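You operate a simulated robot arm through the tools that you are given. There is no shell and no other tool. Be economical: measure what you need, move in short steps, check, and stop when the job is done.

You are at the controls of a simulated two-armed robot. One attempt, no reset.

JOB
On the top of the long bench, fold the blue towel in half, so that its two short edges meet.

Only the result counts: the job must be done as asked and must still hold three seconds after the hand-in. Knocking over, shifting, dropping, spilling or breaking anything else fails it. Flat cloth is picked up by pressing the open fingertips on it (5 to 10 N) and closing them slowly along it; thin cloth reads only 2 to 8 mm in the jaws.

ROBOT AND FRAMES
Two 7-joint arms with two-finger parallel grippers on one trunk, on a base that drives. Base frame: it is fixed to the floor where the robot stands at the start and does not move with it; the origin is under the middle of the robot, x ahead of it, y to its left, z up; the surface under the hand at the start is at about z = 800. Lengths are in mm, angles in degrees, forces in N, time in s.
The left shoulder is at the start at [71, 156, 1005], the right one opposite. Places, roughly: top of the long bench [700, 400, 800]. Payload 3.91 kg a hand.
The tool frame of a hand sits at the grasp point between the pads (the TCP): z along the fingers, y along the line on which they close. The tips reach 30 mm beyond it. Largest opening 110 mm; finger width 20, thickness 10; the body of the gripper, 48 by 112 mm, starts 55 mm behind the TCP.
Orientation is that of the tool frame in the base frame, as a unit quaternion [x, y, z, w]. With the fingers straight down and closing along the base's y, the tool's x points along the base's -x, its y along +y and its z along -z.

CONTROLS
- The arms move only by the tool servo_tool. It takes "left_deltas", "right_deltas" or both (then of equal length, played together; a hand with none holds still); each is a list of rows, each a list of 7 numbers: the shift along the tool's x, y, z in units of 30 mm (1.0 is 30 mm), then the turn, a rotation vector about the tool's x, y, z in units of 4 degrees (1.0 is 4 degrees), then the opening in per cent of the stroke, from 0 (shut) to 100 (fully open). In form: [[x, y, z, rx, ry, rz, claw], ...]. A call has 1 to 10 rows; each row shifts and turns the commanded pose from where the row before left it, along the tool's axes as they then stand. A call with a number of a shift or a turn outside -1 to 1 is refused whole. Rows are played at 5 a second. More than 50 mm and 8.6 degrees between two rows, or a gripper value outside its range, and nothing of the call is played. A pose out of reach is approached as far as the arm can. The call stops where the force on the tool passes 40 N (or 10 N more than at its start, if that is more) or the arm is blocked; 0.2 s more then pass. Each finger travels about 108 mm/s and halts on what it meets, pressing with about 32 N; the grip force reading is that of the motor and also rises with nothing between the fingers. The clock runs only during rows and for 0.2 s after the last one: add rows that do not move to give the fingers time. The reply holds the time, the measured pose of the TCP, the force on the tool along the base axes, the opening and the grip force, in the units named above and with some noise, with the torque about the TCP (base axes, N m) and any sound that the robot's microphone picked up, and new pictures: "views" is both (left out), scene, wrist or none (wrist: the cameras of the hands that moved).
- Cameras (640 x 400 px; columns grow to the right, rows downward): "scene" is now at [133.2, -19.8, 1227.5]; the picture's right is [-0.24, -0.97, 0.00], its down [-0.61, 0.15, -0.78] and it looks along [0.75, -0.19, -0.63] (base axes); focal length 295 px, centre (320, 200). "left" rides on the left gripper at [72, -17, -103] in its tool frame; the picture's right is [0.23, 0.97, 0.00], its down [-0.76, 0.18, -0.62] and it looks along [-0.61, 0.14, 0.78] (tool axes); focal length 222 px, centre (320, 200). "right" rides on the right gripper at [72, 17, -103] in its tool frame; the picture's right is [-0.23, 0.97, 0.00], its down [-0.76, -0.18, -0.62] and it looks along [-0.61, -0.14, 0.78] (tool axes); focal length 222 px, centre (320, 200). There is no depth. A picture from a camera that has moved, and an enlarged one, comes with that camera's place and axes in the base frame and with its lens.
- move_column(by): slides the trunk up (or, below 0, down) by that many mm; the arms and the scene camera ride with it, the base frame stays. It gives what a move gives, with no picture.
- drive_base(legs): drives the robot by 1 to 6 legs, each [ahead, left, turn to the left] in mm, mm and degrees, along the robot's own axes; the way and the turn of a leg run together, so that a leg with both is an arc; at most 1500 mm and 180 degrees a leg. The arms and the cameras ride along, it lands a little off, and it stops where it bumps. It gives what a move gives, and a new picture of the scene camera.
- turn_head(pan, tilt): turns the head with the scene camera to pan (to the left, within 86 degrees either way) and tilt (down, from -29 to 69), counted from straight ahead of the robot. It gives what a move gives, and a new picture of the scene camera.
- enlarge(camera, box): a new picture of the part [left, top, right, bottom] of that camera's present view, enlarged. No time passes.
- close_job(): hands the job in; it is judged then, once.

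Work in short steps. Places have to be worked out from the pictures, the camera data and where the tool is seen: move nearer, look again, correct. Check each grasp and each placing, and mend what went wrong. You have 120 turns and 260 pictures in all, those below and enlarged ones among them. Open the grippers and draw the arms clear of the work before you hand the job in, unless the task says otherwise; then end with one line.

The tools are called after "Call:" as name(argument=value, ...) on one line, values as JSON. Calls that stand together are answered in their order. servo_tool: Moves the arms, as the interface text tells. Its arguments: {"type":"object","properties":{"left_deltas":{"type":"array"},"right_deltas":{"type":"array"},"views":{"type":"string","enum":["both","scene","wrist","none"]}},"required":[]} The other tools are called the same way: move_column (by) slides the trunk up or down; drive_base (legs) drives the base; turn_head (pan, tilt) turns the head that bears the scene camera; enlarge (camera, box) takes an enlarged picture of a part of a camera's view; close_job () hands the job in.

At the start:

```text
time: 0.0
left_tcp_pos: [619.3, 163.8, 1006.3]
left_tool_rot: [-0.001, 1.0, 0.0, 0.0]
left_ft_force: [0.3, 0.1, 0.5]
left_ft_torque: [-0.03, -0.01, -0.02]
left_gripper_width: 110.1
left_grasp_force: 0.1
right_tcp_pos: [670.9, -399.5, 973.0]
right_tool_rot: [0.001, 1.0, 0.0, 0.0]
right_ft_force: [0.5, 0.1, 0.7]
right_ft_torque: [0.01, 0.02, 0.01]
right_gripper_width: 109.9
right_grasp_force: 0.1
trunk travel left (down, up): [-450.0, 490.0]
robot x, y, heading: [-1.2, -2.6, 0.2]
head pan, tilt: [-13.9, 39.1]
```

scene: 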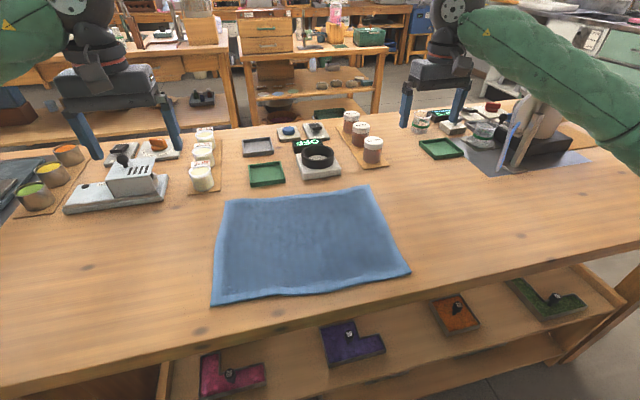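
right: 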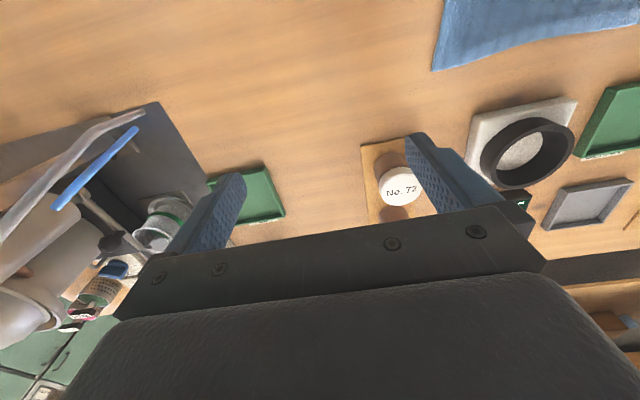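
left: 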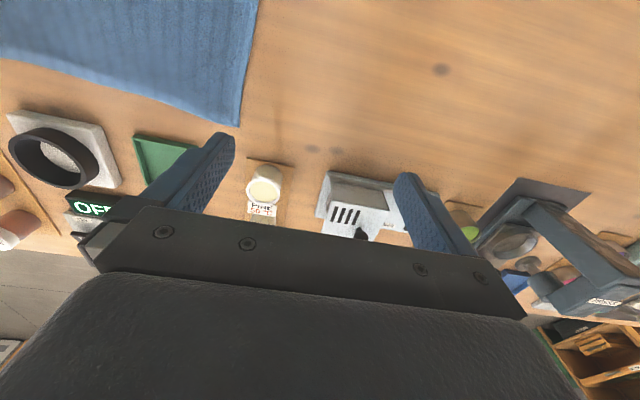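

The towel's corners work out at about (695,65), (665,-280), (408,-254) and (425,83), so the short edges are the left and right ones. I'll raise the trunk for clearance, then stand to the left and turn right, so both hands can work the right edge without the arms crossing.

Call:
move_column(by=150)

Call:
drive_base(legs=[[-20, 328, 0], [0, 0, -35]])

```text
time: 1.8
left_tcp_pos: [619.0, 164.9, 1156.6]
left_tool_rot: [-0.001, 1.0, 0.0, -0.001]
left_ft_force: [-0.3, 0.2, -0.1]
left_ft_torque: [-0.01, -0.03, -0.01]
left_gripper_width: 110.0
left_grasp_force: 0.1
right_tcp_pos: [672.0, -399.5, 1123.3]
right_tool_rot: [0.0, 1.0, 0.0, 0.0]
right_ft_force: [0.9, 0.4, -0.6]
right_ft_torque: [-0.01, -0.01, 0.01]
right_gripper_width: 110.2
right_grasp_force: 0.0
trunk travel left (down, up): [-600.0, 340.0]
robot x, y, heading: [0.9, 0.1, 0.2]
head pan, tilt: [-13.9, 39.1]
```

```text
time: 5.6
left_tcp_pos: [579.3, 103.5, 1157.7]
left_tool_rot: [0.307, 0.952, 0.001, 0.0]
left_ft_force: [-0.4, -0.1, 0.0]
left_ft_torque: [0.02, -0.02, 0.0]
left_gripper_width: 109.9
left_grasp_force: 0.0
right_tcp_pos: [290.9, -385.5, 1122.3]
right_tool_rot: [0.307, 0.952, -0.001, 0.0]
right_ft_force: [-0.1, -0.3, -0.2]
right_ft_torque: [0.01, -0.03, -0.01]
right_gripper_width: 109.9
right_grasp_force: 0.1
trunk travel left (down, up): [-600.0, 340.0]
robot x, y, heading: [-21.5, 335.7, -35.6]
head pan, tilt: [-13.9, 39.1]
camera scene: at [75.4, 237.2, 1377.5], right [-0.76, -0.65, 0.0], down [-0.41, 0.48, -0.78], along [0.5, -0.59, -0.63], focal length 295 px, centre (320, 200)
```

scene: 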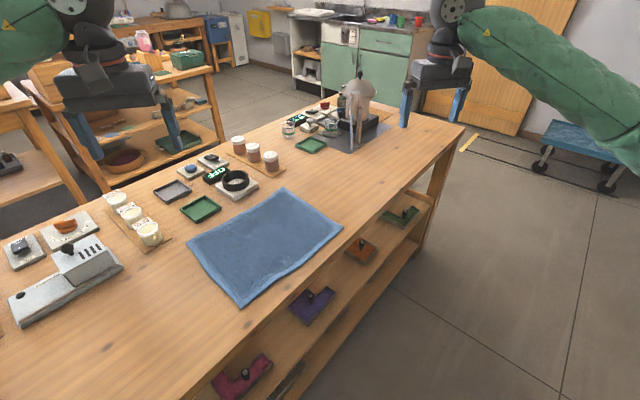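

The robot now stands at (-21,336), heading -35.6°. I'll rotate both hands 54.4° about the tool's z so they close along base x, and aim the head at the towel.

Call:
servo_tool(left_deltas=[[0, 0, 0, 0, 0, 0.97, 100], [0, 0, 0, 0, 0, 0.97, 100], [0, 0, 0, 0, 0, 0.97, 100], [0, 0, 0, 0, 0, 0.97, 100], [0, 0, 0, 0, 0, 0.97, 100], [0, 0, 0, 0, 0, 0.97, 100], [0, 0, 0, 0, 0, 0.97, 100], [0, 0, 0, 0, 0, 0.97, 100], [0, 0, 0, 0, 0, 0.97, 100], [0, 0, 0, 0, 0, 0.97, 100]], right_deltas=[[0, 0, 0, 0, 0, 0.97, 100], [0, 0, 0, 0, 0, 0.97, 100], [0, 0, 0, 0, 0, 0.97, 100], [0, 0, 0, 0, 0, 0.97, 100], [0, 0, 0, 0, 0, 0.97, 100], [0, 0, 0, 0, 0, 0.97, 100], [0, 0, 0, 0, 0, 0.97, 100], [0, 0, 0, 0, 0, 0.97, 100], [0, 0, 0, 0, 0, 0.97, 100], [0, 0, 0, 0, 0, 0.97, 100]], views="none")

Call:
servo_tool(left_deltas=[[0, 0, 0, 0, 0, 0.97, 100], [0, 0, 0, 0, 0, 0.97, 100], [0, 0, 0, 0, 0, 0.97, 100], [0, 0, 0, 0, 0, 0.97, 100], [0, 0, 0, 0, 0, 0, 100]], right_deltas=[[0, 0, 0, 0, 0, 0.97, 100], [0, 0, 0, 0, 0, 0.97, 100], [0, 0, 0, 0, 0, 0.97, 100], [0, 0, 0, 0, 0, 0.97, 100], [0, 0, 0, 0, 0, 0, 100]], views="none")

Call:
turn_head(pan=2, tilt=45)

```text
time: 7.8
left_tcp_pos: [579.2, 104.8, 1157.0]
left_tool_rot: [0.606, 0.796, 0.0, 0.0]
left_ft_force: [0.2, 0.3, -0.6]
left_ft_torque: [-0.01, 0.0, 0.03]
left_gripper_width: 110.2
left_grasp_force: 0.0
right_tcp_pos: [291.6, -384.2, 1122.5]
right_tool_rot: [0.606, 0.795, 0.0, 0.0]
right_ft_force: [-0.3, -0.1, -0.2]
right_ft_torque: [-0.02, -0.03, 0.0]
right_gripper_width: 110.1
right_grasp_force: 0.0
trunk travel left (down, up): [-600.0, 340.0]
robot x, y, heading: [-20.0, 334.8, -35.9]
head pan, tilt: [-13.9, 39.1]
```

```text
time: 9.0
left_tcp_pos: [579.8, 103.6, 1156.4]
left_tool_rot: [0.707, 0.707, -0.001, -0.001]
left_ft_force: [0.5, 0.9, -0.1]
left_ft_torque: [-0.02, -0.03, 0.02]
left_gripper_width: 109.8
left_grasp_force: 0.1
right_tcp_pos: [291.6, -386.0, 1123.7]
right_tool_rot: [0.708, 0.706, 0.0, 0.0]
right_ft_force: [0.1, -0.2, 0.0]
right_ft_torque: [-0.04, 0.0, 0.01]
right_gripper_width: 110.2
right_grasp_force: 0.2
trunk travel left (down, up): [-600.0, 340.0]
robot x, y, heading: [-19.8, 333.2, -35.7]
head pan, tilt: [-13.9, 39.1]
```

```text
time: 9.8
left_tcp_pos: [579.5, 104.3, 1156.7]
left_tool_rot: [0.707, 0.707, 0.0, 0.0]
left_ft_force: [-0.1, 0.2, -0.4]
left_ft_torque: [0.01, 0.01, 0.01]
left_gripper_width: 110.4
left_grasp_force: 0.0
right_tcp_pos: [292.7, -385.4, 1122.4]
right_tool_rot: [0.708, 0.707, 0.0, 0.0]
right_ft_force: [0.2, -0.3, -0.5]
right_ft_torque: [0.02, 0.03, -0.04]
right_gripper_width: 109.9
right_grasp_force: 0.2
trunk travel left (down, up): [-600.0, 340.0]
robot x, y, heading: [-17.2, 331.7, -35.5]
head pan, tilt: [2.0, 45.0]
camera scene: at [87.9, 257.6, 1368.9], right [-0.56, -0.83, 0.0], down [-0.59, 0.39, -0.71], along [0.59, -0.39, -0.71], focal length 295 px, centre (320, 200)
```

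scene: 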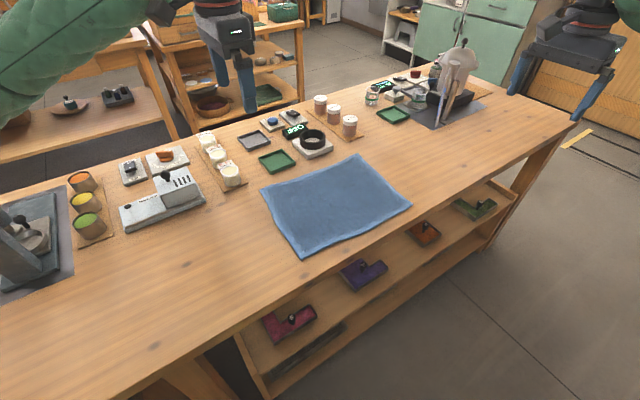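

Both hands are aligned, and the towel estimate holds from the new view. I'll move the hands over the right-edge corners, then lower the trunk.

Call:
servo_tool(left_deltas=[[-1, 0.13, 0, 0, 0, 0, 100], [-1, 0.13, 0, 0, 0, 0, 100], [-1, 0.13, 0, 0, 0, 0, 100], [-1, 0.13, 0, 0, 0, 0, 100], [-1, 0.13, 0, 0, 0, 0, 100], [-1, 0.13, 0, 0, 0, 0, 100], [-1, 0.13, 0, 0, 0, 0, 100], [-1, 0.13, 0, 0, 0, 0, 100], [-1, 0.13, 0, 0, 0, 0, 100], [-1, 0.13, 0, 0, 0, 0, 100]], right_deltas=[[0.55, 0.48, 0, 0, 0, 0, 100], [0.55, 0.48, 0, 0, 0, 0, 100], [0.55, 0.48, 0, 0, 0, 0, 100], [0.55, 0.48, 0, 0, 0, 0, 100], [0.55, 0.48, 0, 0, 0, 0, 100], [0.55, 0.48, 0, 0, 0, 0, 100], [0.55, 0.48, 0, 0, 0, 0, 100], [0.55, 0.48, 0, 0, 0, 0, 100], [0.55, 0.48, 0, 0, 0, 0, 100], [0.55, 0.48, 0, 0, 0, 0, 100]], views="none")

Call:
move_column(by=-150)

Call:
servo_tool(left_deltas=[[0, 0, 0.5, 0, 0, 0, 60], [0, 0, 0.5, 0, 0, 0, 60]], right_deltas=[[0, 0, 0, 0, 0, 0, 60], [0, 0, 0, 0, 0, 0, 60]])

```text
time: 12.0
left_tcp_pos: [618.6, -198.1, 1158.0]
left_tool_rot: [0.707, 0.707, 0.0, -0.001]
left_ft_force: [-0.2, 0.4, -0.2]
left_ft_torque: [-0.02, -0.01, 0.01]
left_gripper_width: 109.8
left_grasp_force: 0.0
right_tcp_pos: [436.4, -220.4, 1123.5]
right_tool_rot: [0.708, 0.706, -0.001, 0.0]
right_ft_force: [-1.0, -0.2, -0.3]
right_ft_torque: [0.01, 0.0, 0.0]
right_gripper_width: 109.9
right_grasp_force: 0.1
trunk travel left (down, up): [-600.0, 340.0]
robot x, y, heading: [-22.5, 329.9, -35.7]
head pan, tilt: [2.0, 45.0]
```

```text
time: 13.8
left_tcp_pos: [618.5, -195.4, 1007.7]
left_tool_rot: [0.707, 0.707, 0.0, -0.001]
left_ft_force: [0.8, 0.4, 0.4]
left_ft_torque: [0.04, 0.01, -0.02]
left_gripper_width: 110.0
left_grasp_force: 0.0
right_tcp_pos: [434.5, -219.8, 973.0]
right_tool_rot: [0.707, 0.707, 0.001, 0.0]
right_ft_force: [-0.4, -0.6, -0.7]
right_ft_torque: [0.02, -0.01, -0.02]
right_gripper_width: 109.9
right_grasp_force: 0.1
trunk travel left (down, up): [-450.0, 490.0]
robot x, y, heading: [-19.4, 334.4, -35.6]
head pan, tilt: [2.0, 45.0]
```

```text
time: 14.4
left_tcp_pos: [620.2, -197.3, 977.5]
left_tool_rot: [0.707, 0.707, 0.001, 0.0]
left_ft_force: [0.1, -0.5, -0.7]
left_ft_torque: [0.03, 0.0, 0.01]
left_gripper_width: 66.2
left_grasp_force: 0.1
right_tcp_pos: [436.4, -219.2, 974.0]
right_tool_rot: [0.706, 0.708, 0.0, -0.001]
right_ft_force: [0.2, 0.3, -0.1]
right_ft_torque: [0.01, 0.01, 0.02]
right_gripper_width: 66.1
right_grasp_force: 0.0
trunk travel left (down, up): [-450.0, 490.0]
robot x, y, heading: [-19.9, 330.4, -35.8]
head pan, tilt: [2.0, 45.0]
camera scene: at [88.1, 257.5, 1218.9], right [-0.56, -0.83, 0.0], down [-0.59, 0.39, -0.71], along [0.59, -0.39, -0.71], focal length 295 px, centre (320, 200)
camera right: at [453.1, -148.0, 1077.4], right [0.97, -0.23, 0.0], down [-0.18, -0.76, 0.62], along [-0.14, -0.61, -0.78], focal length 222 px, centre (320, 200)
camera left: at [604.1, -124.0, 1080.8], right [0.97, 0.23, 0.0], down [0.18, -0.76, 0.62], along [0.14, -0.61, -0.78], focal length 222 px, centre (320, 200)
```

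scene: 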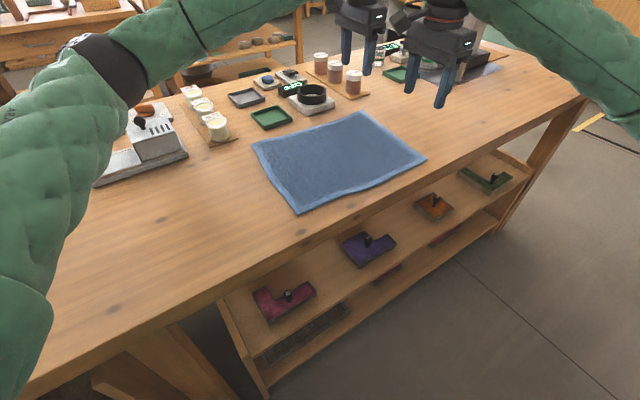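
right: 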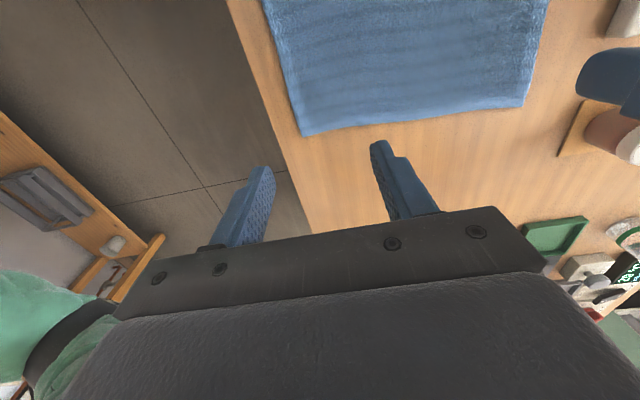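
left: 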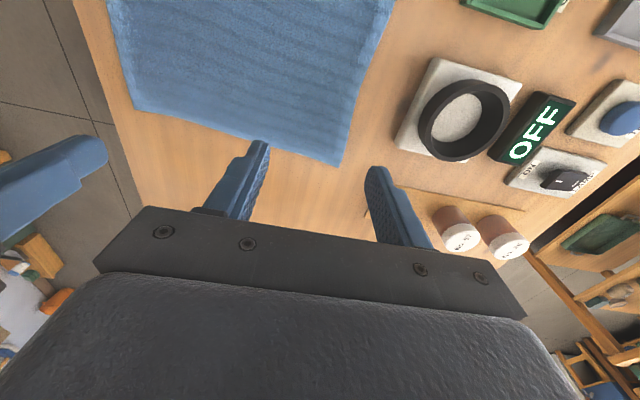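

From the wrist views the right edge runs from about (405,-254) to (668,-277). I'll move the right hand to (445,-245) and the left to (628,-262), just above the cloth.

Call:
servo_tool(left_deltas=[[-0.43, 0.05, 0.86, 0, 0, 0, 40], [-0.43, 0.05, 0.86, 0, 0, 0, 40], [-0.43, 0.05, 0.86, 0, 0, 0, 40], [-0.43, 0.05, 0.86, 0, 0, 0, 40], [-0.43, 0.05, 0.86, 0, 0, 0, 40], [0, 0, 0, 0, 0, 0, 40]], right_deltas=[[-0.17, 0.06, 0.86, 0, 0, 0, 40], [-0.17, 0.06, 0.86, 0, 0, 0, 40], [-0.17, 0.06, 0.86, 0, 0, 0, 40], [-0.17, 0.06, 0.86, 0, 0, 0, 40], [-0.17, 0.06, 0.86, 0, 0, 0, 40], [0, 0, 0, 0, 0, 0, 40]])

```text
time: 15.8
left_tcp_pos: [626.2, -259.3, 848.2]
left_tool_rot: [0.707, 0.707, 0.0, 0.0]
left_ft_force: [-0.9, -0.1, 0.4]
left_ft_torque: [-0.01, -0.02, -0.02]
left_gripper_width: 43.9
left_grasp_force: 0.0
right_tcp_pos: [443.3, -244.6, 847.4]
right_tool_rot: [0.707, 0.707, 0.0, -0.001]
right_ft_force: [-0.1, 0.7, 0.3]
right_ft_torque: [0.0, -0.04, 0.02]
right_gripper_width: 44.0
right_grasp_force: 0.1
trunk travel left (down, up): [-450.0, 490.0]
robot x, y, heading: [-21.3, 327.1, -35.4]
head pan, tilt: [2.0, 45.0]
camera scene: at [87.8, 258.2, 1219.0], right [-0.56, -0.83, 0.0], down [-0.59, 0.39, -0.71], along [0.59, -0.39, -0.71], focal length 295 px, centre (320, 200)
camera right: at [461.2, -173.3, 952.6], right [0.97, -0.23, 0.0], down [-0.18, -0.76, 0.62], along [-0.14, -0.61, -0.78], focal length 222 px, centre (320, 200)
camera left: at [611.0, -187.3, 952.0], right [0.97, 0.23, 0.0], down [0.18, -0.76, 0.62], along [0.14, -0.61, -0.78], focal length 222 px, centre (320, 200)
```

scene: 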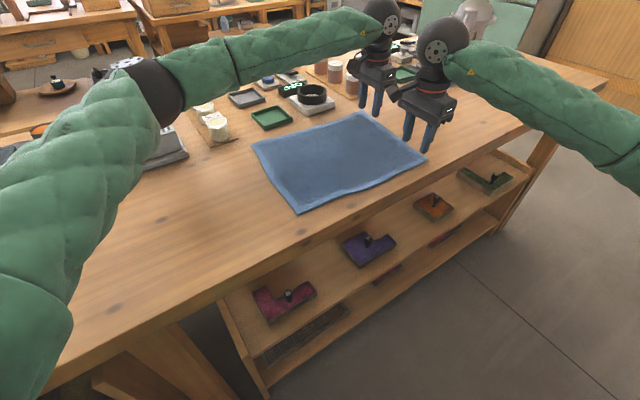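
right: 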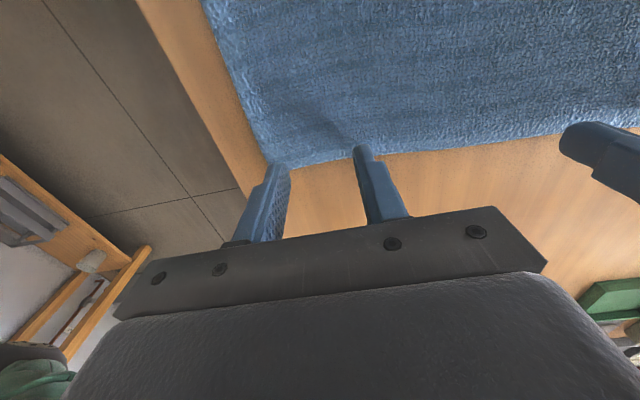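
left: 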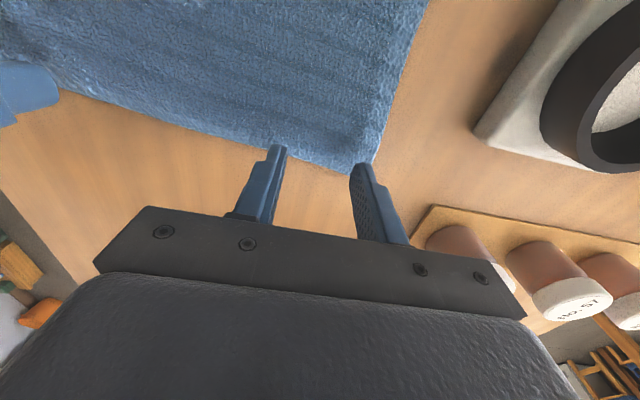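

Both fingertips hover over the cloth just inside the edge. I'll lower them gently to find contact.

Call:
servo_tool(left_deltas=[[0, 0, 0.15, 0, 0, 0, 40], [0, 0, 0.15, 0, 0, 0, 40], [0, 0, 0.1, 0, 0, 0, 40]], right_deltas=[[0.1, 0, 0.15, 0, 0, 0, 40], [0, 0, 0.15, 0, 0, 0, 40], [0, 0, 0.1, 0, 0, 0, 40]], views="none")

```text
time: 16.6
left_tcp_pos: [625.9, -260.4, 836.9]
left_tool_rot: [0.707, 0.707, 0.0, 0.0]
left_ft_force: [-0.5, 0.1, -0.6]
left_ft_torque: [-0.04, -0.02, 0.02]
left_gripper_width: 44.3
left_grasp_force: 0.0
right_tcp_pos: [444.1, -243.2, 833.9]
right_tool_rot: [0.708, 0.706, -0.001, 0.0]
right_ft_force: [0.5, -1.5, 3.6]
right_ft_torque: [-0.07, -0.02, -0.03]
right_gripper_width: 43.8
right_grasp_force: 0.1
trunk travel left (down, up): [-450.0, 490.0]
robot x, y, heading: [-21.1, 328.3, -35.8]
head pan, tilt: [2.0, 45.0]
```

The right hand is just touching at 3.6 N, while the left isn't in contact yet. I'll step the left down more and the right a little.

Call:
servo_tool(left_deltas=[[0, 0, 0.1, 0, 0, 0, 40], [0, 0, 0.06, 0, 0, 0, 40], [0, 0, 0, 0, 0, 0, 40]], right_deltas=[[0, 0, 0.03, 0, 0, 0, 40], [0, 0, 0, 0, 0, 0, 40], [0, 0, 0, 0, 0, 0, 40]], views="none")

```text
time: 17.4
left_tcp_pos: [624.9, -259.9, 832.7]
left_tool_rot: [0.707, 0.708, 0.0, 0.0]
left_ft_force: [2.6, -0.3, 6.4]
left_ft_torque: [0.0, -0.08, -0.01]
left_gripper_width: 43.9
left_grasp_force: 0.1
right_tcp_pos: [444.1, -241.9, 834.5]
right_tool_rot: [0.707, 0.707, 0.0, 0.0]
right_ft_force: [0.3, -3.1, 11.3]
right_ft_torque: [-0.07, 0.03, 0.01]
right_gripper_width: 43.7
right_grasp_force: 0.2
trunk travel left (down, up): [-450.0, 490.0]
robot x, y, heading: [-25.5, 327.0, -35.4]
head pan, tilt: [2.0, 45.0]
```

Both hands are pressing, the left at 6 N and the right at 11 N, which is slightly too hard. I'll ease the right off a touch and close both slowly.

Call:
servo_tool(left_deltas=[[0, 0, 0.01, 0, 0, 0, 36], [0, 0, 0, 0, 0, 0, 32], [0, 0, 0, 0, 0, 0, 28], [0, 0, 0, 0, 0, 0, 24], [0, 0, 0, 0, 0, 0, 20], [0, 0, 0, 0, 0, 0, 16], [0, 0, 0, 0, 0, 0, 12], [0, 0, 0, 0, 0, 0, 8], [0, 0, 0, 0, 0, 0, 4], [0, 0, 0, 0, 0, 0, 0]], right_deltas=[[0, 0, -0.02, 0, 0, 0, 36], [0, 0, 0, 0, 0, 0, 32], [0, 0, 0, 0, 0, 0, 28], [0, 0, 0, 0, 0, 0, 24], [0, 0, 0, 0, 0, 0, 20], [0, 0, 0, 0, 0, 0, 16], [0, 0, 0, 0, 0, 0, 12], [0, 0, 0, 0, 0, 0, 8], [0, 0, 0, 0, 0, 0, 4], [0, 0, 0, 0, 0, 0, 0]], views="wrist")

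```text
time: 19.6
left_tcp_pos: [624.5, -259.1, 833.1]
left_tool_rot: [0.707, 0.707, 0.0, 0.0]
left_ft_force: [-8.6, 0.8, 10.0]
left_ft_torque: [0.01, 0.26, 0.04]
left_gripper_width: 4.0
left_grasp_force: 31.8
right_tcp_pos: [444.6, -241.7, 832.6]
right_tool_rot: [0.707, 0.707, 0.0, 0.002]
right_ft_force: [10.4, -0.7, 10.4]
right_ft_torque: [-0.06, -0.26, 0.07]
right_gripper_width: 4.3
right_grasp_force: 32.5
trunk travel left (down, up): [-450.0, 490.0]
robot x, y, heading: [-25.8, 330.4, -35.5]
head pan, tilt: [2.0, 45.0]
camera right: at [461.3, -169.8, 937.2], right [0.97, -0.23, 0.0], down [-0.18, -0.76, 0.62], along [-0.14, -0.61, -0.78], focal length 222 px, centre (320, 200)
camera left: at [609.1, -187.1, 936.3], right [0.97, 0.23, 0.0], down [0.18, -0.76, 0.62], along [0.14, -0.61, -0.78], focal length 222 px, centre (320, 200)
```

right: 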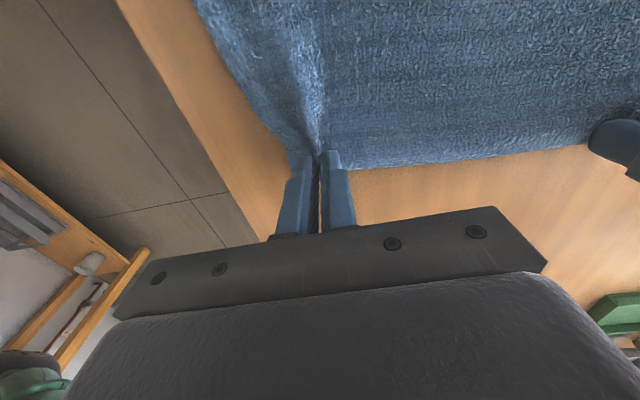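
left: 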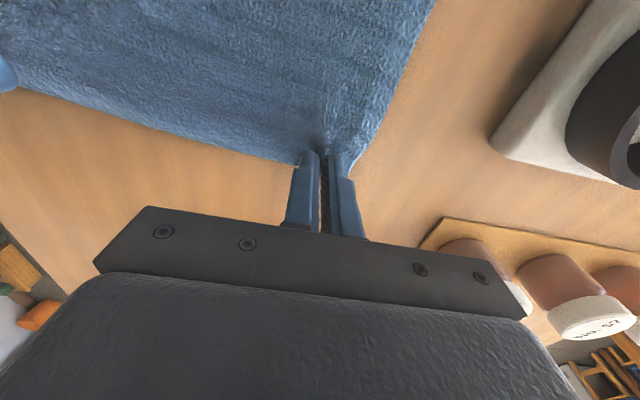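

Both grips read about 4 mm with cloth in the jaws. I'll lift and carry the edge along the first half of an arc toward the left edge.

Call:
servo_tool(left_deltas=[[0.063, 0.045, -0.652, 0, 0, 0, 0], [0.188, 0.045, -0.636, 0, 0, 0, 0], [0.308, 0.045, -0.604, 0, 0, 0, 0], [0.42, 0.045, -0.557, 0, 0, 0, 0], [0.523, 0.045, -0.497, 0, 0, 0, 0], [0.612, 0.045, -0.425, 0, 0, 0, 0], [0.687, 0.045, -0.342, 0, 0, 0, 0], [0.744, 0.045, -0.25, 0, 0, 0, 0], [0.783, 0.045, -0.153, 0, 0, 0, 0], [0.803, 0.045, -0.051, 0, 0, 0, 0]], right_deltas=[[0.063, 0.037, -0.652, 0, 0, 0, 0], [0.188, 0.037, -0.636, 0, 0, 0, 0], [0.308, 0.037, -0.604, 0, 0, 0, 0], [0.42, 0.037, -0.557, 0, 0, 0, 0], [0.523, 0.037, -0.497, 0, 0, 0, 0], [0.612, 0.037, -0.425, 0, 0, 0, 0], [0.687, 0.037, -0.342, 0, 0, 0, 0], [0.744, 0.037, -0.25, 0, 0, 0, 0], [0.783, 0.037, -0.153, 0, 0, 0, 0], [0.803, 0.037, -0.051, 0, 0, 0, 0]])

```text
time: 21.8
left_tcp_pos: [637.2, -108.4, 955.9]
left_tool_rot: [0.707, 0.707, -0.001, 0.0]
left_ft_force: [-11.6, 0.9, -0.4]
left_ft_torque: [0.02, 0.32, 0.07]
left_gripper_width: 3.8
left_grasp_force: 32.0
right_tcp_pos: [456.9, -86.8, 959.7]
right_tool_rot: [0.709, 0.706, 0.001, -0.001]
right_ft_force: [12.6, -0.4, -0.8]
right_ft_torque: [-0.01, -0.36, 0.04]
right_gripper_width: 4.3
right_grasp_force: 32.0
trunk travel left (down, up): [-450.0, 490.0]
robot x, y, heading: [-21.5, 331.7, -35.7]
head pan, tilt: [2.0, 45.0]
camera scene: at [88.3, 258.4, 1218.9], right [-0.56, -0.83, 0.0], down [-0.59, 0.39, -0.71], along [0.59, -0.39, -0.71], focal length 295 px, centre (320, 200)
camera right: at [473.8, -15.3, 1063.4], right [0.97, -0.23, 0.0], down [-0.18, -0.76, 0.62], along [-0.14, -0.61, -0.78], focal length 222 px, centre (320, 200)
camera left: at [622.0, -34.6, 1060.5], right [0.97, 0.23, 0.0], down [0.18, -0.76, 0.62], along [0.14, -0.61, -0.78], focal length 222 px, centre (320, 200)
```

scene: 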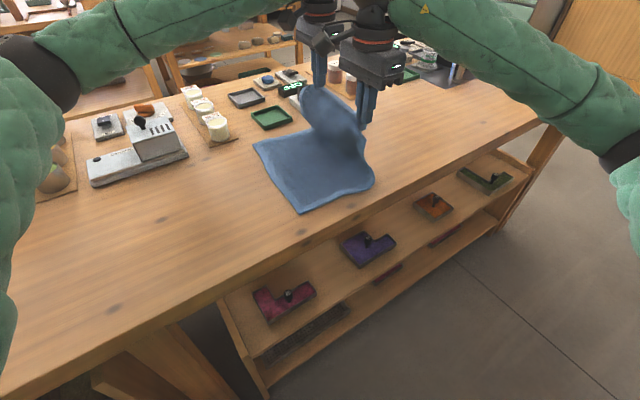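
right: 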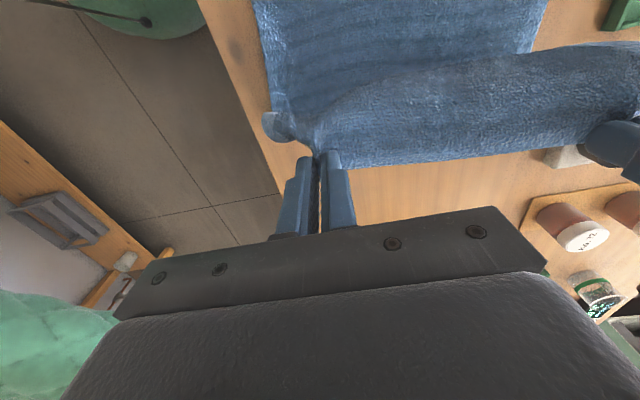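
left: 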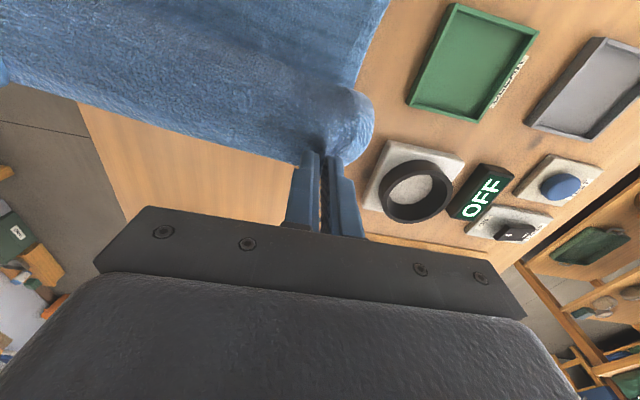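

The cloth hangs cleanly and the lower half hasn't moved. I'll continue most of the way down the second half of the arc.

Call:
servo_tool(left_deltas=[[0.823, 0.035, 0.051, 0, 0, 0, 0], [0.803, 0.035, 0.153, 0, 0, 0, 0], [0.764, 0.035, 0.25, 0, 0, 0, 0], [0.707, 0.035, 0.342, 0, 0, 0, 0], [0.632, 0.035, 0.425, 0, 0, 0, 0], [0.543, 0.035, 0.497, 0, 0, 0, 0], [0.44, 0.035, 0.557, 0, 0, 0, 0], [0.328, 0.035, 0.6, 0, 0, 0, 0], [0.2, 0.035, 0.3, 0, 0, 0, 0]], right_deltas=[[0.803, 0.045, 0.051, 0, 0, 0, 0], [0.783, 0.045, 0.153, 0, 0, 0, 0], [0.744, 0.045, 0.25, 0, 0, 0, 0], [0.687, 0.045, 0.342, 0, 0, 0, 0], [0.612, 0.045, 0.425, 0, 0, 0, 0], [0.523, 0.045, 0.497, 0, 0, 0, 0], [0.42, 0.045, 0.557, 0, 0, 0, 0], [0.308, 0.045, 0.6, 0, 0, 0, 0], [0.188, 0.045, 0.3, 0, 0, 0, 0]])

```text
time: 24.0
left_tcp_pos: [637.7, 16.3, 860.5]
left_tool_rot: [0.723, 0.691, 0.002, -0.001]
left_ft_force: [-6.3, 0.3, -0.3]
left_ft_torque: [0.02, 0.22, 0.06]
left_gripper_width: 3.7
left_grasp_force: 32.4
right_tcp_pos: [462.2, 37.6, 863.1]
right_tool_rot: [0.721, 0.693, 0.003, 0.0]
right_ft_force: [6.2, -1.7, 0.0]
right_ft_torque: [0.03, -0.18, 0.05]
right_gripper_width: 4.2
right_grasp_force: 32.6
trunk travel left (down, up): [-450.0, 490.0]
robot x, y, heading: [-15.4, 326.3, -37.8]
head pan, tilt: [2.0, 45.0]
stopped in row 9 (left hand): the arm was blocked; the commanded pose is now the measured one
camera scene: at [89.3, 245.0, 1217.8], right [-0.59, -0.81, 0.0], down [-0.57, 0.42, -0.71], along [0.57, -0.41, -0.71], focal length 295 px, centre (320, 200)
camera right: at [481.4, 109.3, 966.9], right [0.96, -0.26, 0.0], down [-0.21, -0.76, 0.62], along [-0.16, -0.6, -0.79], focal length 222 px, centre (320, 200)
camera left: at [626.2, 90.1, 964.3], right [0.98, 0.18, 0.0], down [0.14, -0.77, 0.62], along [0.12, -0.61, -0.78], focal length 222 px, centre (320, 200)
```

scene: 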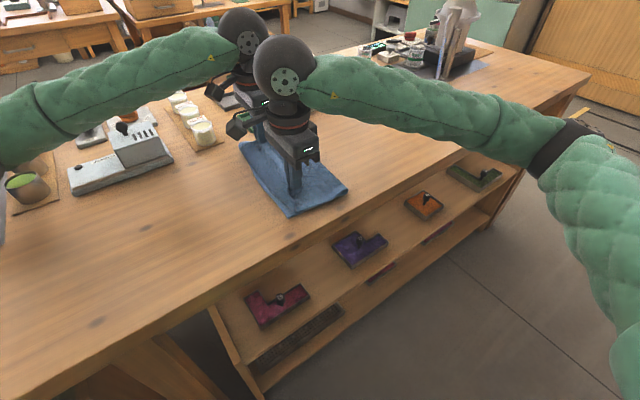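
right: 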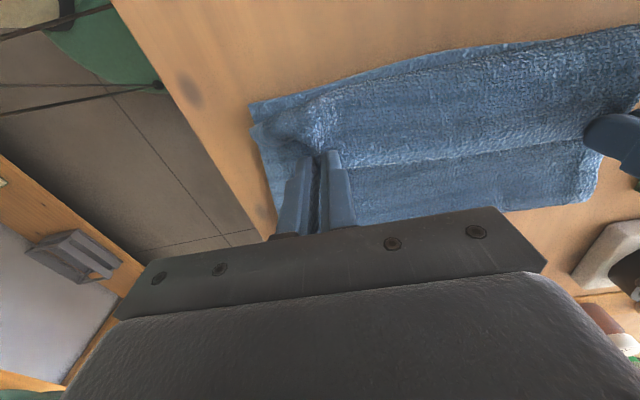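
left: 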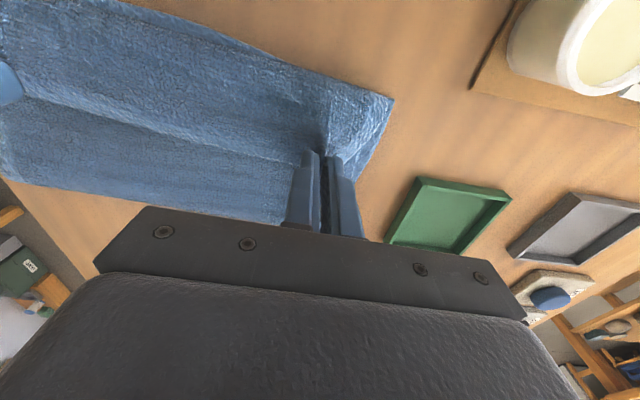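

The left hand was reported blocked and the base twisted about 2°, so something touched. I'll look to each side with the head to find it before moving on.

Call:
turn_head(pan=50, tilt=45)

Call:
turn_head(pan=-45, tilt=55)

```text
time: 25.1
left_tcp_pos: [640.9, 16.7, 859.9]
left_tool_rot: [0.722, 0.692, 0.002, -0.002]
left_ft_force: [-7.5, 1.0, -0.3]
left_ft_torque: [0.01, 0.21, 0.08]
left_gripper_width: 3.7
left_grasp_force: 32.2
right_tcp_pos: [463.4, 38.9, 861.7]
right_tool_rot: [0.72, 0.694, 0.002, -0.001]
right_ft_force: [6.9, 0.1, 0.0]
right_ft_torque: [0.0, -0.23, 0.09]
right_gripper_width: 4.1
right_grasp_force: 32.1
trunk travel left (down, up): [-450.0, 490.0]
robot x, y, heading: [-15.9, 327.3, -37.7]
head pan, tilt: [50.0, 45.0]
camera scene: at [104.0, 308.5, 1218.9], right [0.21, -0.98, -0.01], down [-0.69, -0.14, -0.71], along [0.69, 0.15, -0.71], focal length 295 px, centre (320, 200)
```

scene: 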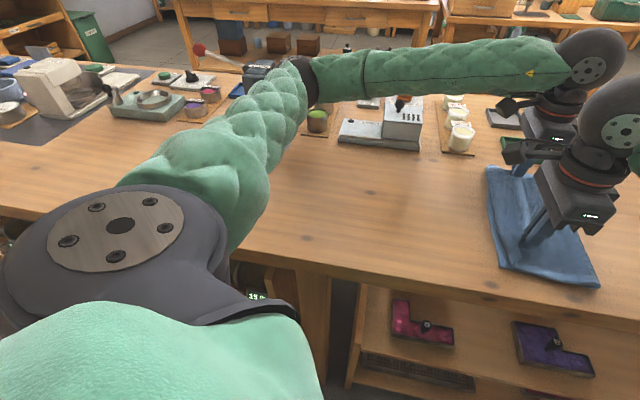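

```text
time: 26.9
left_tcp_pos: [641.5, 16.8, 859.1]
left_tool_rot: [0.722, 0.692, 0.002, -0.002]
left_ft_force: [-7.8, 0.5, 0.5]
left_ft_torque: [0.05, 0.23, 0.08]
left_gripper_width: 3.5
left_grasp_force: 32.1
right_tcp_pos: [462.6, 38.9, 862.5]
right_tool_rot: [0.719, 0.694, 0.002, -0.001]
right_ft_force: [6.4, -0.4, 0.4]
right_ft_torque: [-0.01, -0.2, 0.05]
right_gripper_width: 3.9
right_grasp_force: 32.5
trunk travel left (down, up): [-450.0, 490.0]
robot x, y, heading: [-11.9, 328.0, -37.6]
head pan, tilt: [-45.0, 55.0]
camera scene: at [33.7, 220.1, 1205.0], right [-0.99, -0.13, 0.0], down [-0.1, 0.82, -0.57], along [0.07, -0.56, -0.82], focal length 295 px, centre (320, 200)
```

scene: 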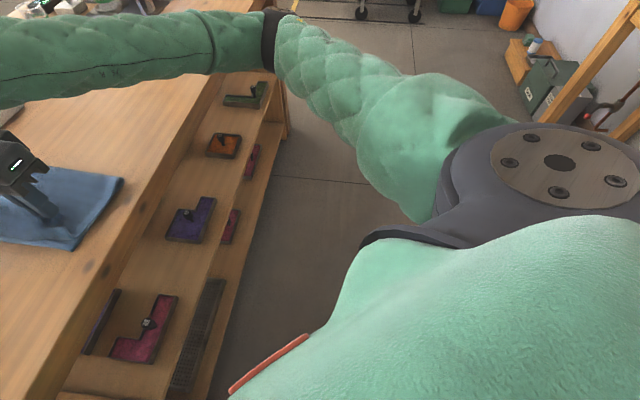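

The left elbow is close to some objects at the back left of the bench. I'll look closer there.

Call:
turn_head(pan=45, tilt=25)

Call:
enlarge(camera="scene", box=[140, 110, 400, 272])

```text
time: 28.5
left_tcp_pos: [640.9, 17.6, 860.1]
left_tool_rot: [0.722, 0.692, 0.002, -0.001]
left_ft_force: [-7.7, -0.3, -0.5]
left_ft_torque: [0.0, 0.24, 0.09]
left_gripper_width: 3.5
left_grasp_force: 31.8
right_tcp_pos: [462.9, 38.4, 862.7]
right_tool_rot: [0.72, 0.694, 0.003, -0.001]
right_ft_force: [6.8, 0.0, -0.3]
right_ft_torque: [-0.03, -0.26, 0.08]
right_gripper_width: 4.3
right_grasp_force: 31.9
trunk travel left (down, up): [-450.0, 490.0]
robot x, y, heading: [-13.5, 327.7, -37.8]
head pan, tilt: [45.0, 25.0]
camera scene: at [116.1, 302.8, 1249.6], right [0.12, -0.99, -0.01], down [-0.42, -0.05, -0.91], along [0.9, 0.12, -0.42], focal length 295 px, centre (320, 200)
```

scene: 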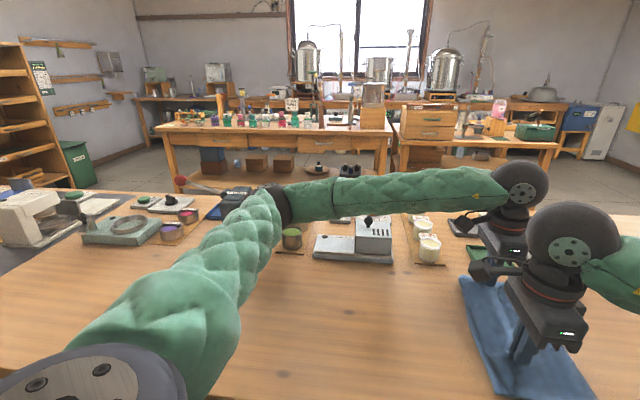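

```text
2.46 times, centred on (270, 191) of scene
camera zoom: at [116.1, 302.8, 1249.6], right [0.12, -0.99, -0.01], down [-0.42, -0.05, -0.91], along [0.9, 0.12, -0.42], focal length 726 px, centre (443, 222)
```

zoom: 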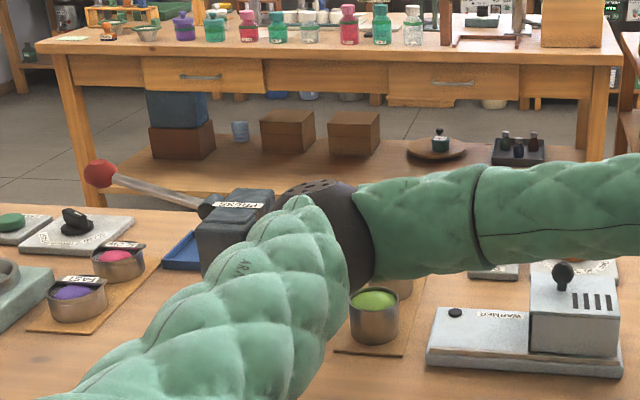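

The left elbow is right at the lever press, about (650,420). I'll back both hands off a little, then raise the trunk in steps while lowering the hands, so the elbow rises clear of the press.

Call:
servo_tool(left_deltas=[[-0.4, 0, -0.3, 0, 0, 0, 0], [-0.4, 0, -0.3, 0, 0, 0, 0], [-0.3, 0, -0.2, 0, 0, 0, 0]], right_deltas=[[-0.4, 0, -0.3, 0, 0, 0, 0], [-0.4, 0, -0.3, 0, 0, 0, 0], [-0.3, 0, -0.2, 0, 0, 0, 0]], views="scene")

Call:
enlarge(camera="scene", box=[140, 110, 400, 272])

```text
time: 29.3
left_tcp_pos: [643.4, -7.4, 883.6]
left_tool_rot: [0.719, 0.695, -0.001, 0.0]
left_ft_force: [-9.2, 0.8, 0.2]
left_ft_torque: [0.0, 0.25, 0.09]
left_gripper_width: 3.8
left_grasp_force: 32.1
right_tcp_pos: [463.9, 12.0, 887.3]
right_tool_rot: [0.718, 0.696, 0.0, 0.0]
right_ft_force: [9.6, -0.5, -0.2]
right_ft_torque: [-0.04, -0.32, 0.07]
right_gripper_width: 4.2
right_grasp_force: 32.4
trunk travel left (down, up): [-450.0, 490.0]
robot x, y, heading: [-11.4, 328.5, -37.1]
head pan, tilt: [45.0, 25.0]
camera scene: at [117.4, 310.4, 1249.3], right [0.13, -0.99, 0.0], down [-0.42, -0.05, -0.91], along [0.9, 0.12, -0.42], focal length 295 px, centre (320, 200)
```

scene: 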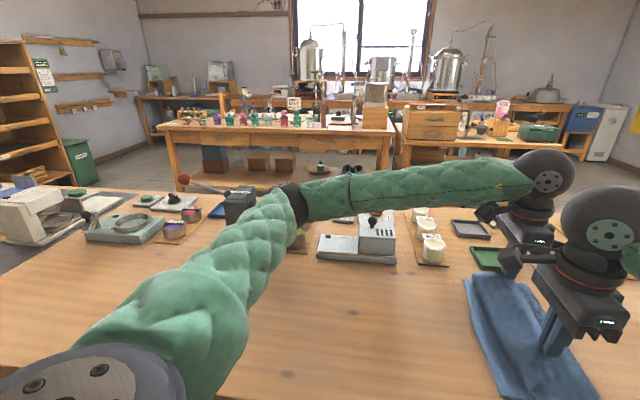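

```text
2.46 times, centred on (270, 191) of scene
camera zoom: at [117.4, 310.4, 1249.3], right [0.13, -0.99, 0.0], down [-0.42, -0.05, -0.91], along [0.9, 0.12, -0.42], focal length 726 px, centre (443, 222)
```

zoom: 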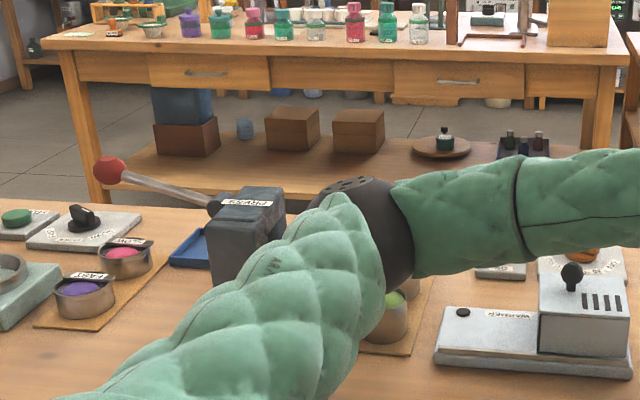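

The elbow is now clear of the press. I'll raise the trunk in steps and lower the hands to match.

Call:
move_column(by=40)

Call:
servo_tool(left_deltas=[[0, 0, 0.7, 0, 0, 0, 0], [0, 0, 0.7, 0, 0, 0, 0]], right_deltas=[[0, 0, 0.7, 0, 0, 0, 0], [0, 0, 0.7, 0, 0, 0, 0]], views="none")

Call:
move_column(by=40)

Call:
servo_tool(left_deltas=[[0, 0, 0.7, 0, 0, 0, 0], [0, 0, 0.7, 0, 0, 0, 0]], right_deltas=[[0, 0, 0.7, 0, 0, 0, 0], [0, 0, 0.7, 0, 0, 0, 0]], views="scene")

```text
time: 30.1
left_tcp_pos: [643.1, -8.1, 923.6]
left_tool_rot: [0.72, 0.694, 0.0, -0.001]
left_ft_force: [-9.1, 0.7, 0.3]
left_ft_torque: [0.06, 0.27, 0.08]
left_gripper_width: 4.0
left_grasp_force: 31.8
right_tcp_pos: [463.5, 10.9, 927.3]
right_tool_rot: [0.719, 0.695, 0.0, 0.0]
right_ft_force: [8.7, -0.4, -0.3]
right_ft_torque: [-0.01, -0.3, 0.04]
right_gripper_width: 4.4
right_grasp_force: 31.9
trunk travel left (down, up): [-490.0, 450.0]
robot x, y, heading: [-16.4, 324.6, -37.5]
head pan, tilt: [45.0, 25.0]
```

```text
time: 30.7
left_tcp_pos: [643.7, -7.5, 880.6]
left_tool_rot: [0.72, 0.694, 0.0, 0.0]
left_ft_force: [-4.6, 0.5, 0.0]
left_ft_torque: [0.01, 0.13, 0.04]
left_gripper_width: 3.7
left_grasp_force: 31.9
right_tcp_pos: [466.8, 9.6, 885.0]
right_tool_rot: [0.719, 0.695, 0.0, -0.001]
right_ft_force: [4.7, -0.5, -0.4]
right_ft_torque: [-0.02, -0.12, 0.07]
right_gripper_width: 4.4
right_grasp_force: 31.5
trunk travel left (down, up): [-490.0, 450.0]
robot x, y, heading: [-12.5, 328.1, -37.5]
head pan, tilt: [45.0, 25.0]
```

```text
time: 31.6
left_tcp_pos: [642.1, -8.9, 921.7]
left_tool_rot: [0.72, 0.694, 0.0, -0.001]
left_ft_force: [-4.6, 0.1, 0.6]
left_ft_torque: [0.01, 0.13, 0.04]
left_gripper_width: 3.7
left_grasp_force: 32.3
right_tcp_pos: [467.3, 8.9, 925.5]
right_tool_rot: [0.719, 0.695, 0.0, 0.0]
right_ft_force: [4.4, -0.4, 0.3]
right_ft_torque: [0.0, -0.12, 0.04]
right_gripper_width: 4.3
right_grasp_force: 32.2
trunk travel left (down, up): [-530.0, 410.0]
robot x, y, heading: [-13.5, 328.0, -37.6]
head pan, tilt: [45.0, 25.0]
```

```text
time: 32.2
left_tcp_pos: [642.7, -8.5, 880.7]
left_tool_rot: [0.72, 0.694, -0.001, 0.001]
left_ft_force: [-4.1, -0.5, -0.6]
left_ft_torque: [0.01, 0.11, 0.09]
left_gripper_width: 3.8
left_grasp_force: 32.2
right_tcp_pos: [467.7, 8.3, 883.1]
right_tool_rot: [0.719, 0.695, 0.0, -0.001]
right_ft_force: [3.4, 0.1, -0.3]
right_ft_torque: [0.01, -0.11, 0.01]
right_gripper_width: 4.1
right_grasp_force: 31.7
trunk travel left (down, up): [-530.0, 410.0]
robot x, y, heading: [-10.8, 329.1, -37.7]
head pan, tilt: [45.0, 25.0]
camera scene: at [117.9, 309.8, 1329.5], right [0.13, -0.99, 0.0], down [-0.42, -0.05, -0.91], along [0.9, 0.12, -0.42], focal length 295 px, centre (320, 200)
```

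scene: 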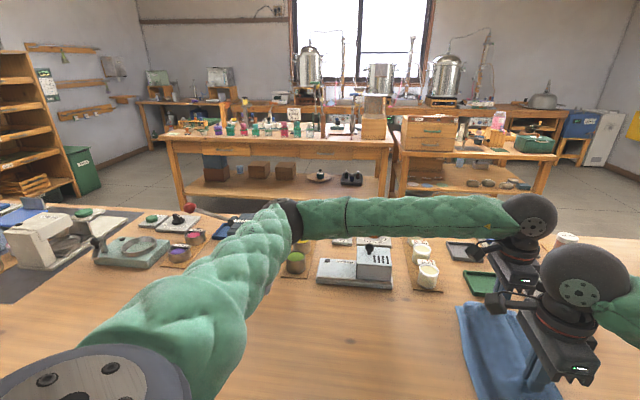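

The elbow is rising as intended. One more trunk step for margin.

Call:
move_column(by=40)

Call:
servo_tool(left_deltas=[[0, 0, 0.7, 0, 0, 0, 0], [0, 0, 0.7, 0, 0, 0, 0]], right_deltas=[[0, 0, 0.7, 0, 0, 0, 0], [0, 0, 0.7, 0, 0, 0, 0]], views="both")

Call:
enlarge(camera="scene", box=[140, 150, 400, 312])

```text
time: 33.0
left_tcp_pos: [643.2, -8.1, 920.3]
left_tool_rot: [0.72, 0.694, -0.001, 0.0]
left_ft_force: [-4.1, 0.6, 0.0]
left_ft_torque: [0.01, 0.08, 0.04]
left_gripper_width: 3.7
left_grasp_force: 31.7
right_tcp_pos: [467.1, 8.6, 924.5]
right_tool_rot: [0.719, 0.695, 0.0, -0.001]
right_ft_force: [4.1, -0.6, -0.6]
right_ft_torque: [0.02, -0.13, 0.02]
right_gripper_width: 4.3
right_grasp_force: 32.3
trunk travel left (down, up): [-570.0, 370.0]
robot x, y, heading: [-13.4, 328.3, -37.6]
head pan, tilt: [45.0, 25.0]
```

```text
time: 33.6
left_tcp_pos: [641.5, -8.0, 877.1]
left_tool_rot: [0.72, 0.694, 0.0, 0.0]
left_ft_force: [-3.6, 0.0, 0.9]
left_ft_torque: [0.03, 0.04, 0.05]
left_gripper_width: 3.5
left_grasp_force: 31.9
right_tcp_pos: [467.9, 9.0, 881.1]
right_tool_rot: [0.719, 0.695, 0.001, 0.0]
right_ft_force: [2.3, -0.7, -0.2]
right_ft_torque: [-0.02, -0.06, 0.04]
right_gripper_width: 4.4
right_grasp_force: 32.1
trunk travel left (down, up): [-570.0, 370.0]
robot x, y, heading: [-9.8, 329.1, -37.8]
head pan, tilt: [45.0, 25.0]
camera scene: at [117.7, 309.7, 1369.5], right [0.13, -0.99, 0.0], down [-0.42, -0.05, -0.91], along [0.9, 0.12, -0.42], focal length 295 px, centre (320, 200)
camera right: at [487.7, 79.6, 985.7], right [0.97, -0.26, 0.0], down [-0.2, -0.76, 0.62], along [-0.16, -0.6, -0.78], focal length 222 px, centre (320, 200)
camera left: at [629.4, 65.6, 981.5], right [0.98, 0.19, 0.0], down [0.15, -0.77, 0.62], along [0.12, -0.61, -0.78], focal length 222 px, centre (320, 200)
```

scene: 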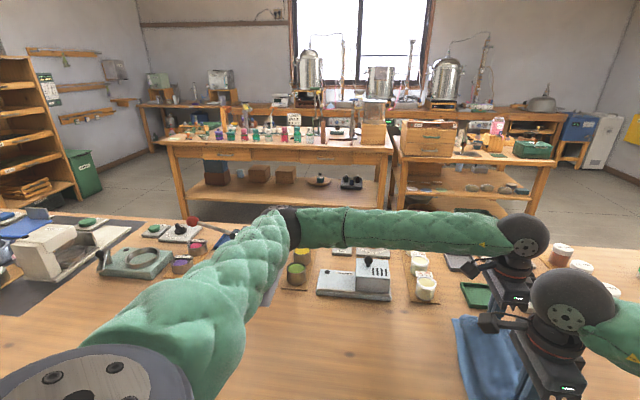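
right: 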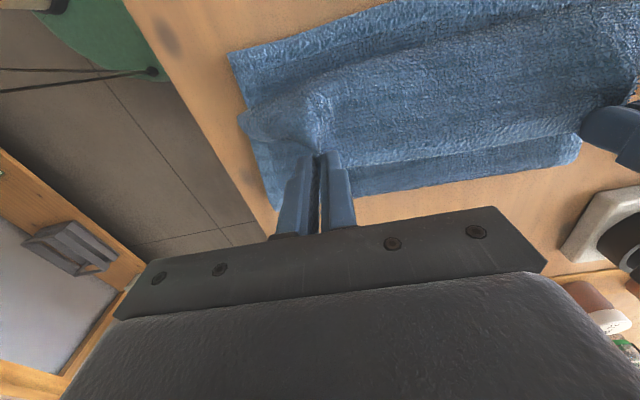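
left: 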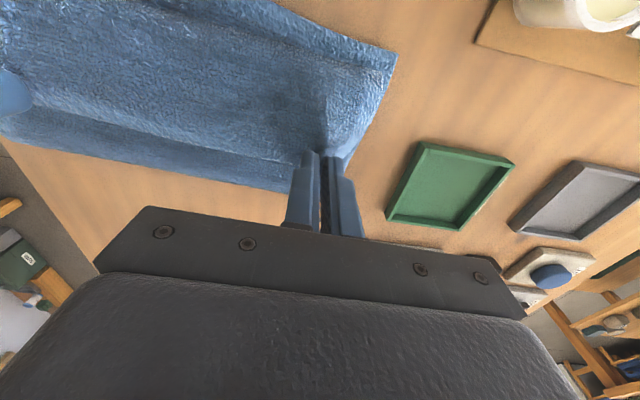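

```text
2.46 times, centred on (270, 231) of scene
camera zoom: at [117.7, 309.7, 1369.5], right [0.13, -0.99, 0.0], down [-0.42, -0.05, -0.91], along [0.9, 0.12, -0.42], focal length 726 px, centre (443, 124)
```

zoom: 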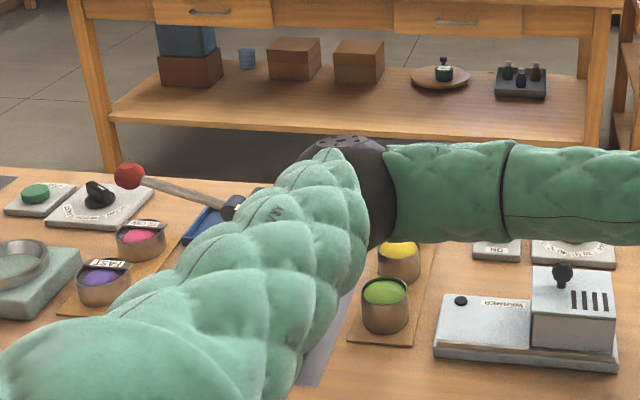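

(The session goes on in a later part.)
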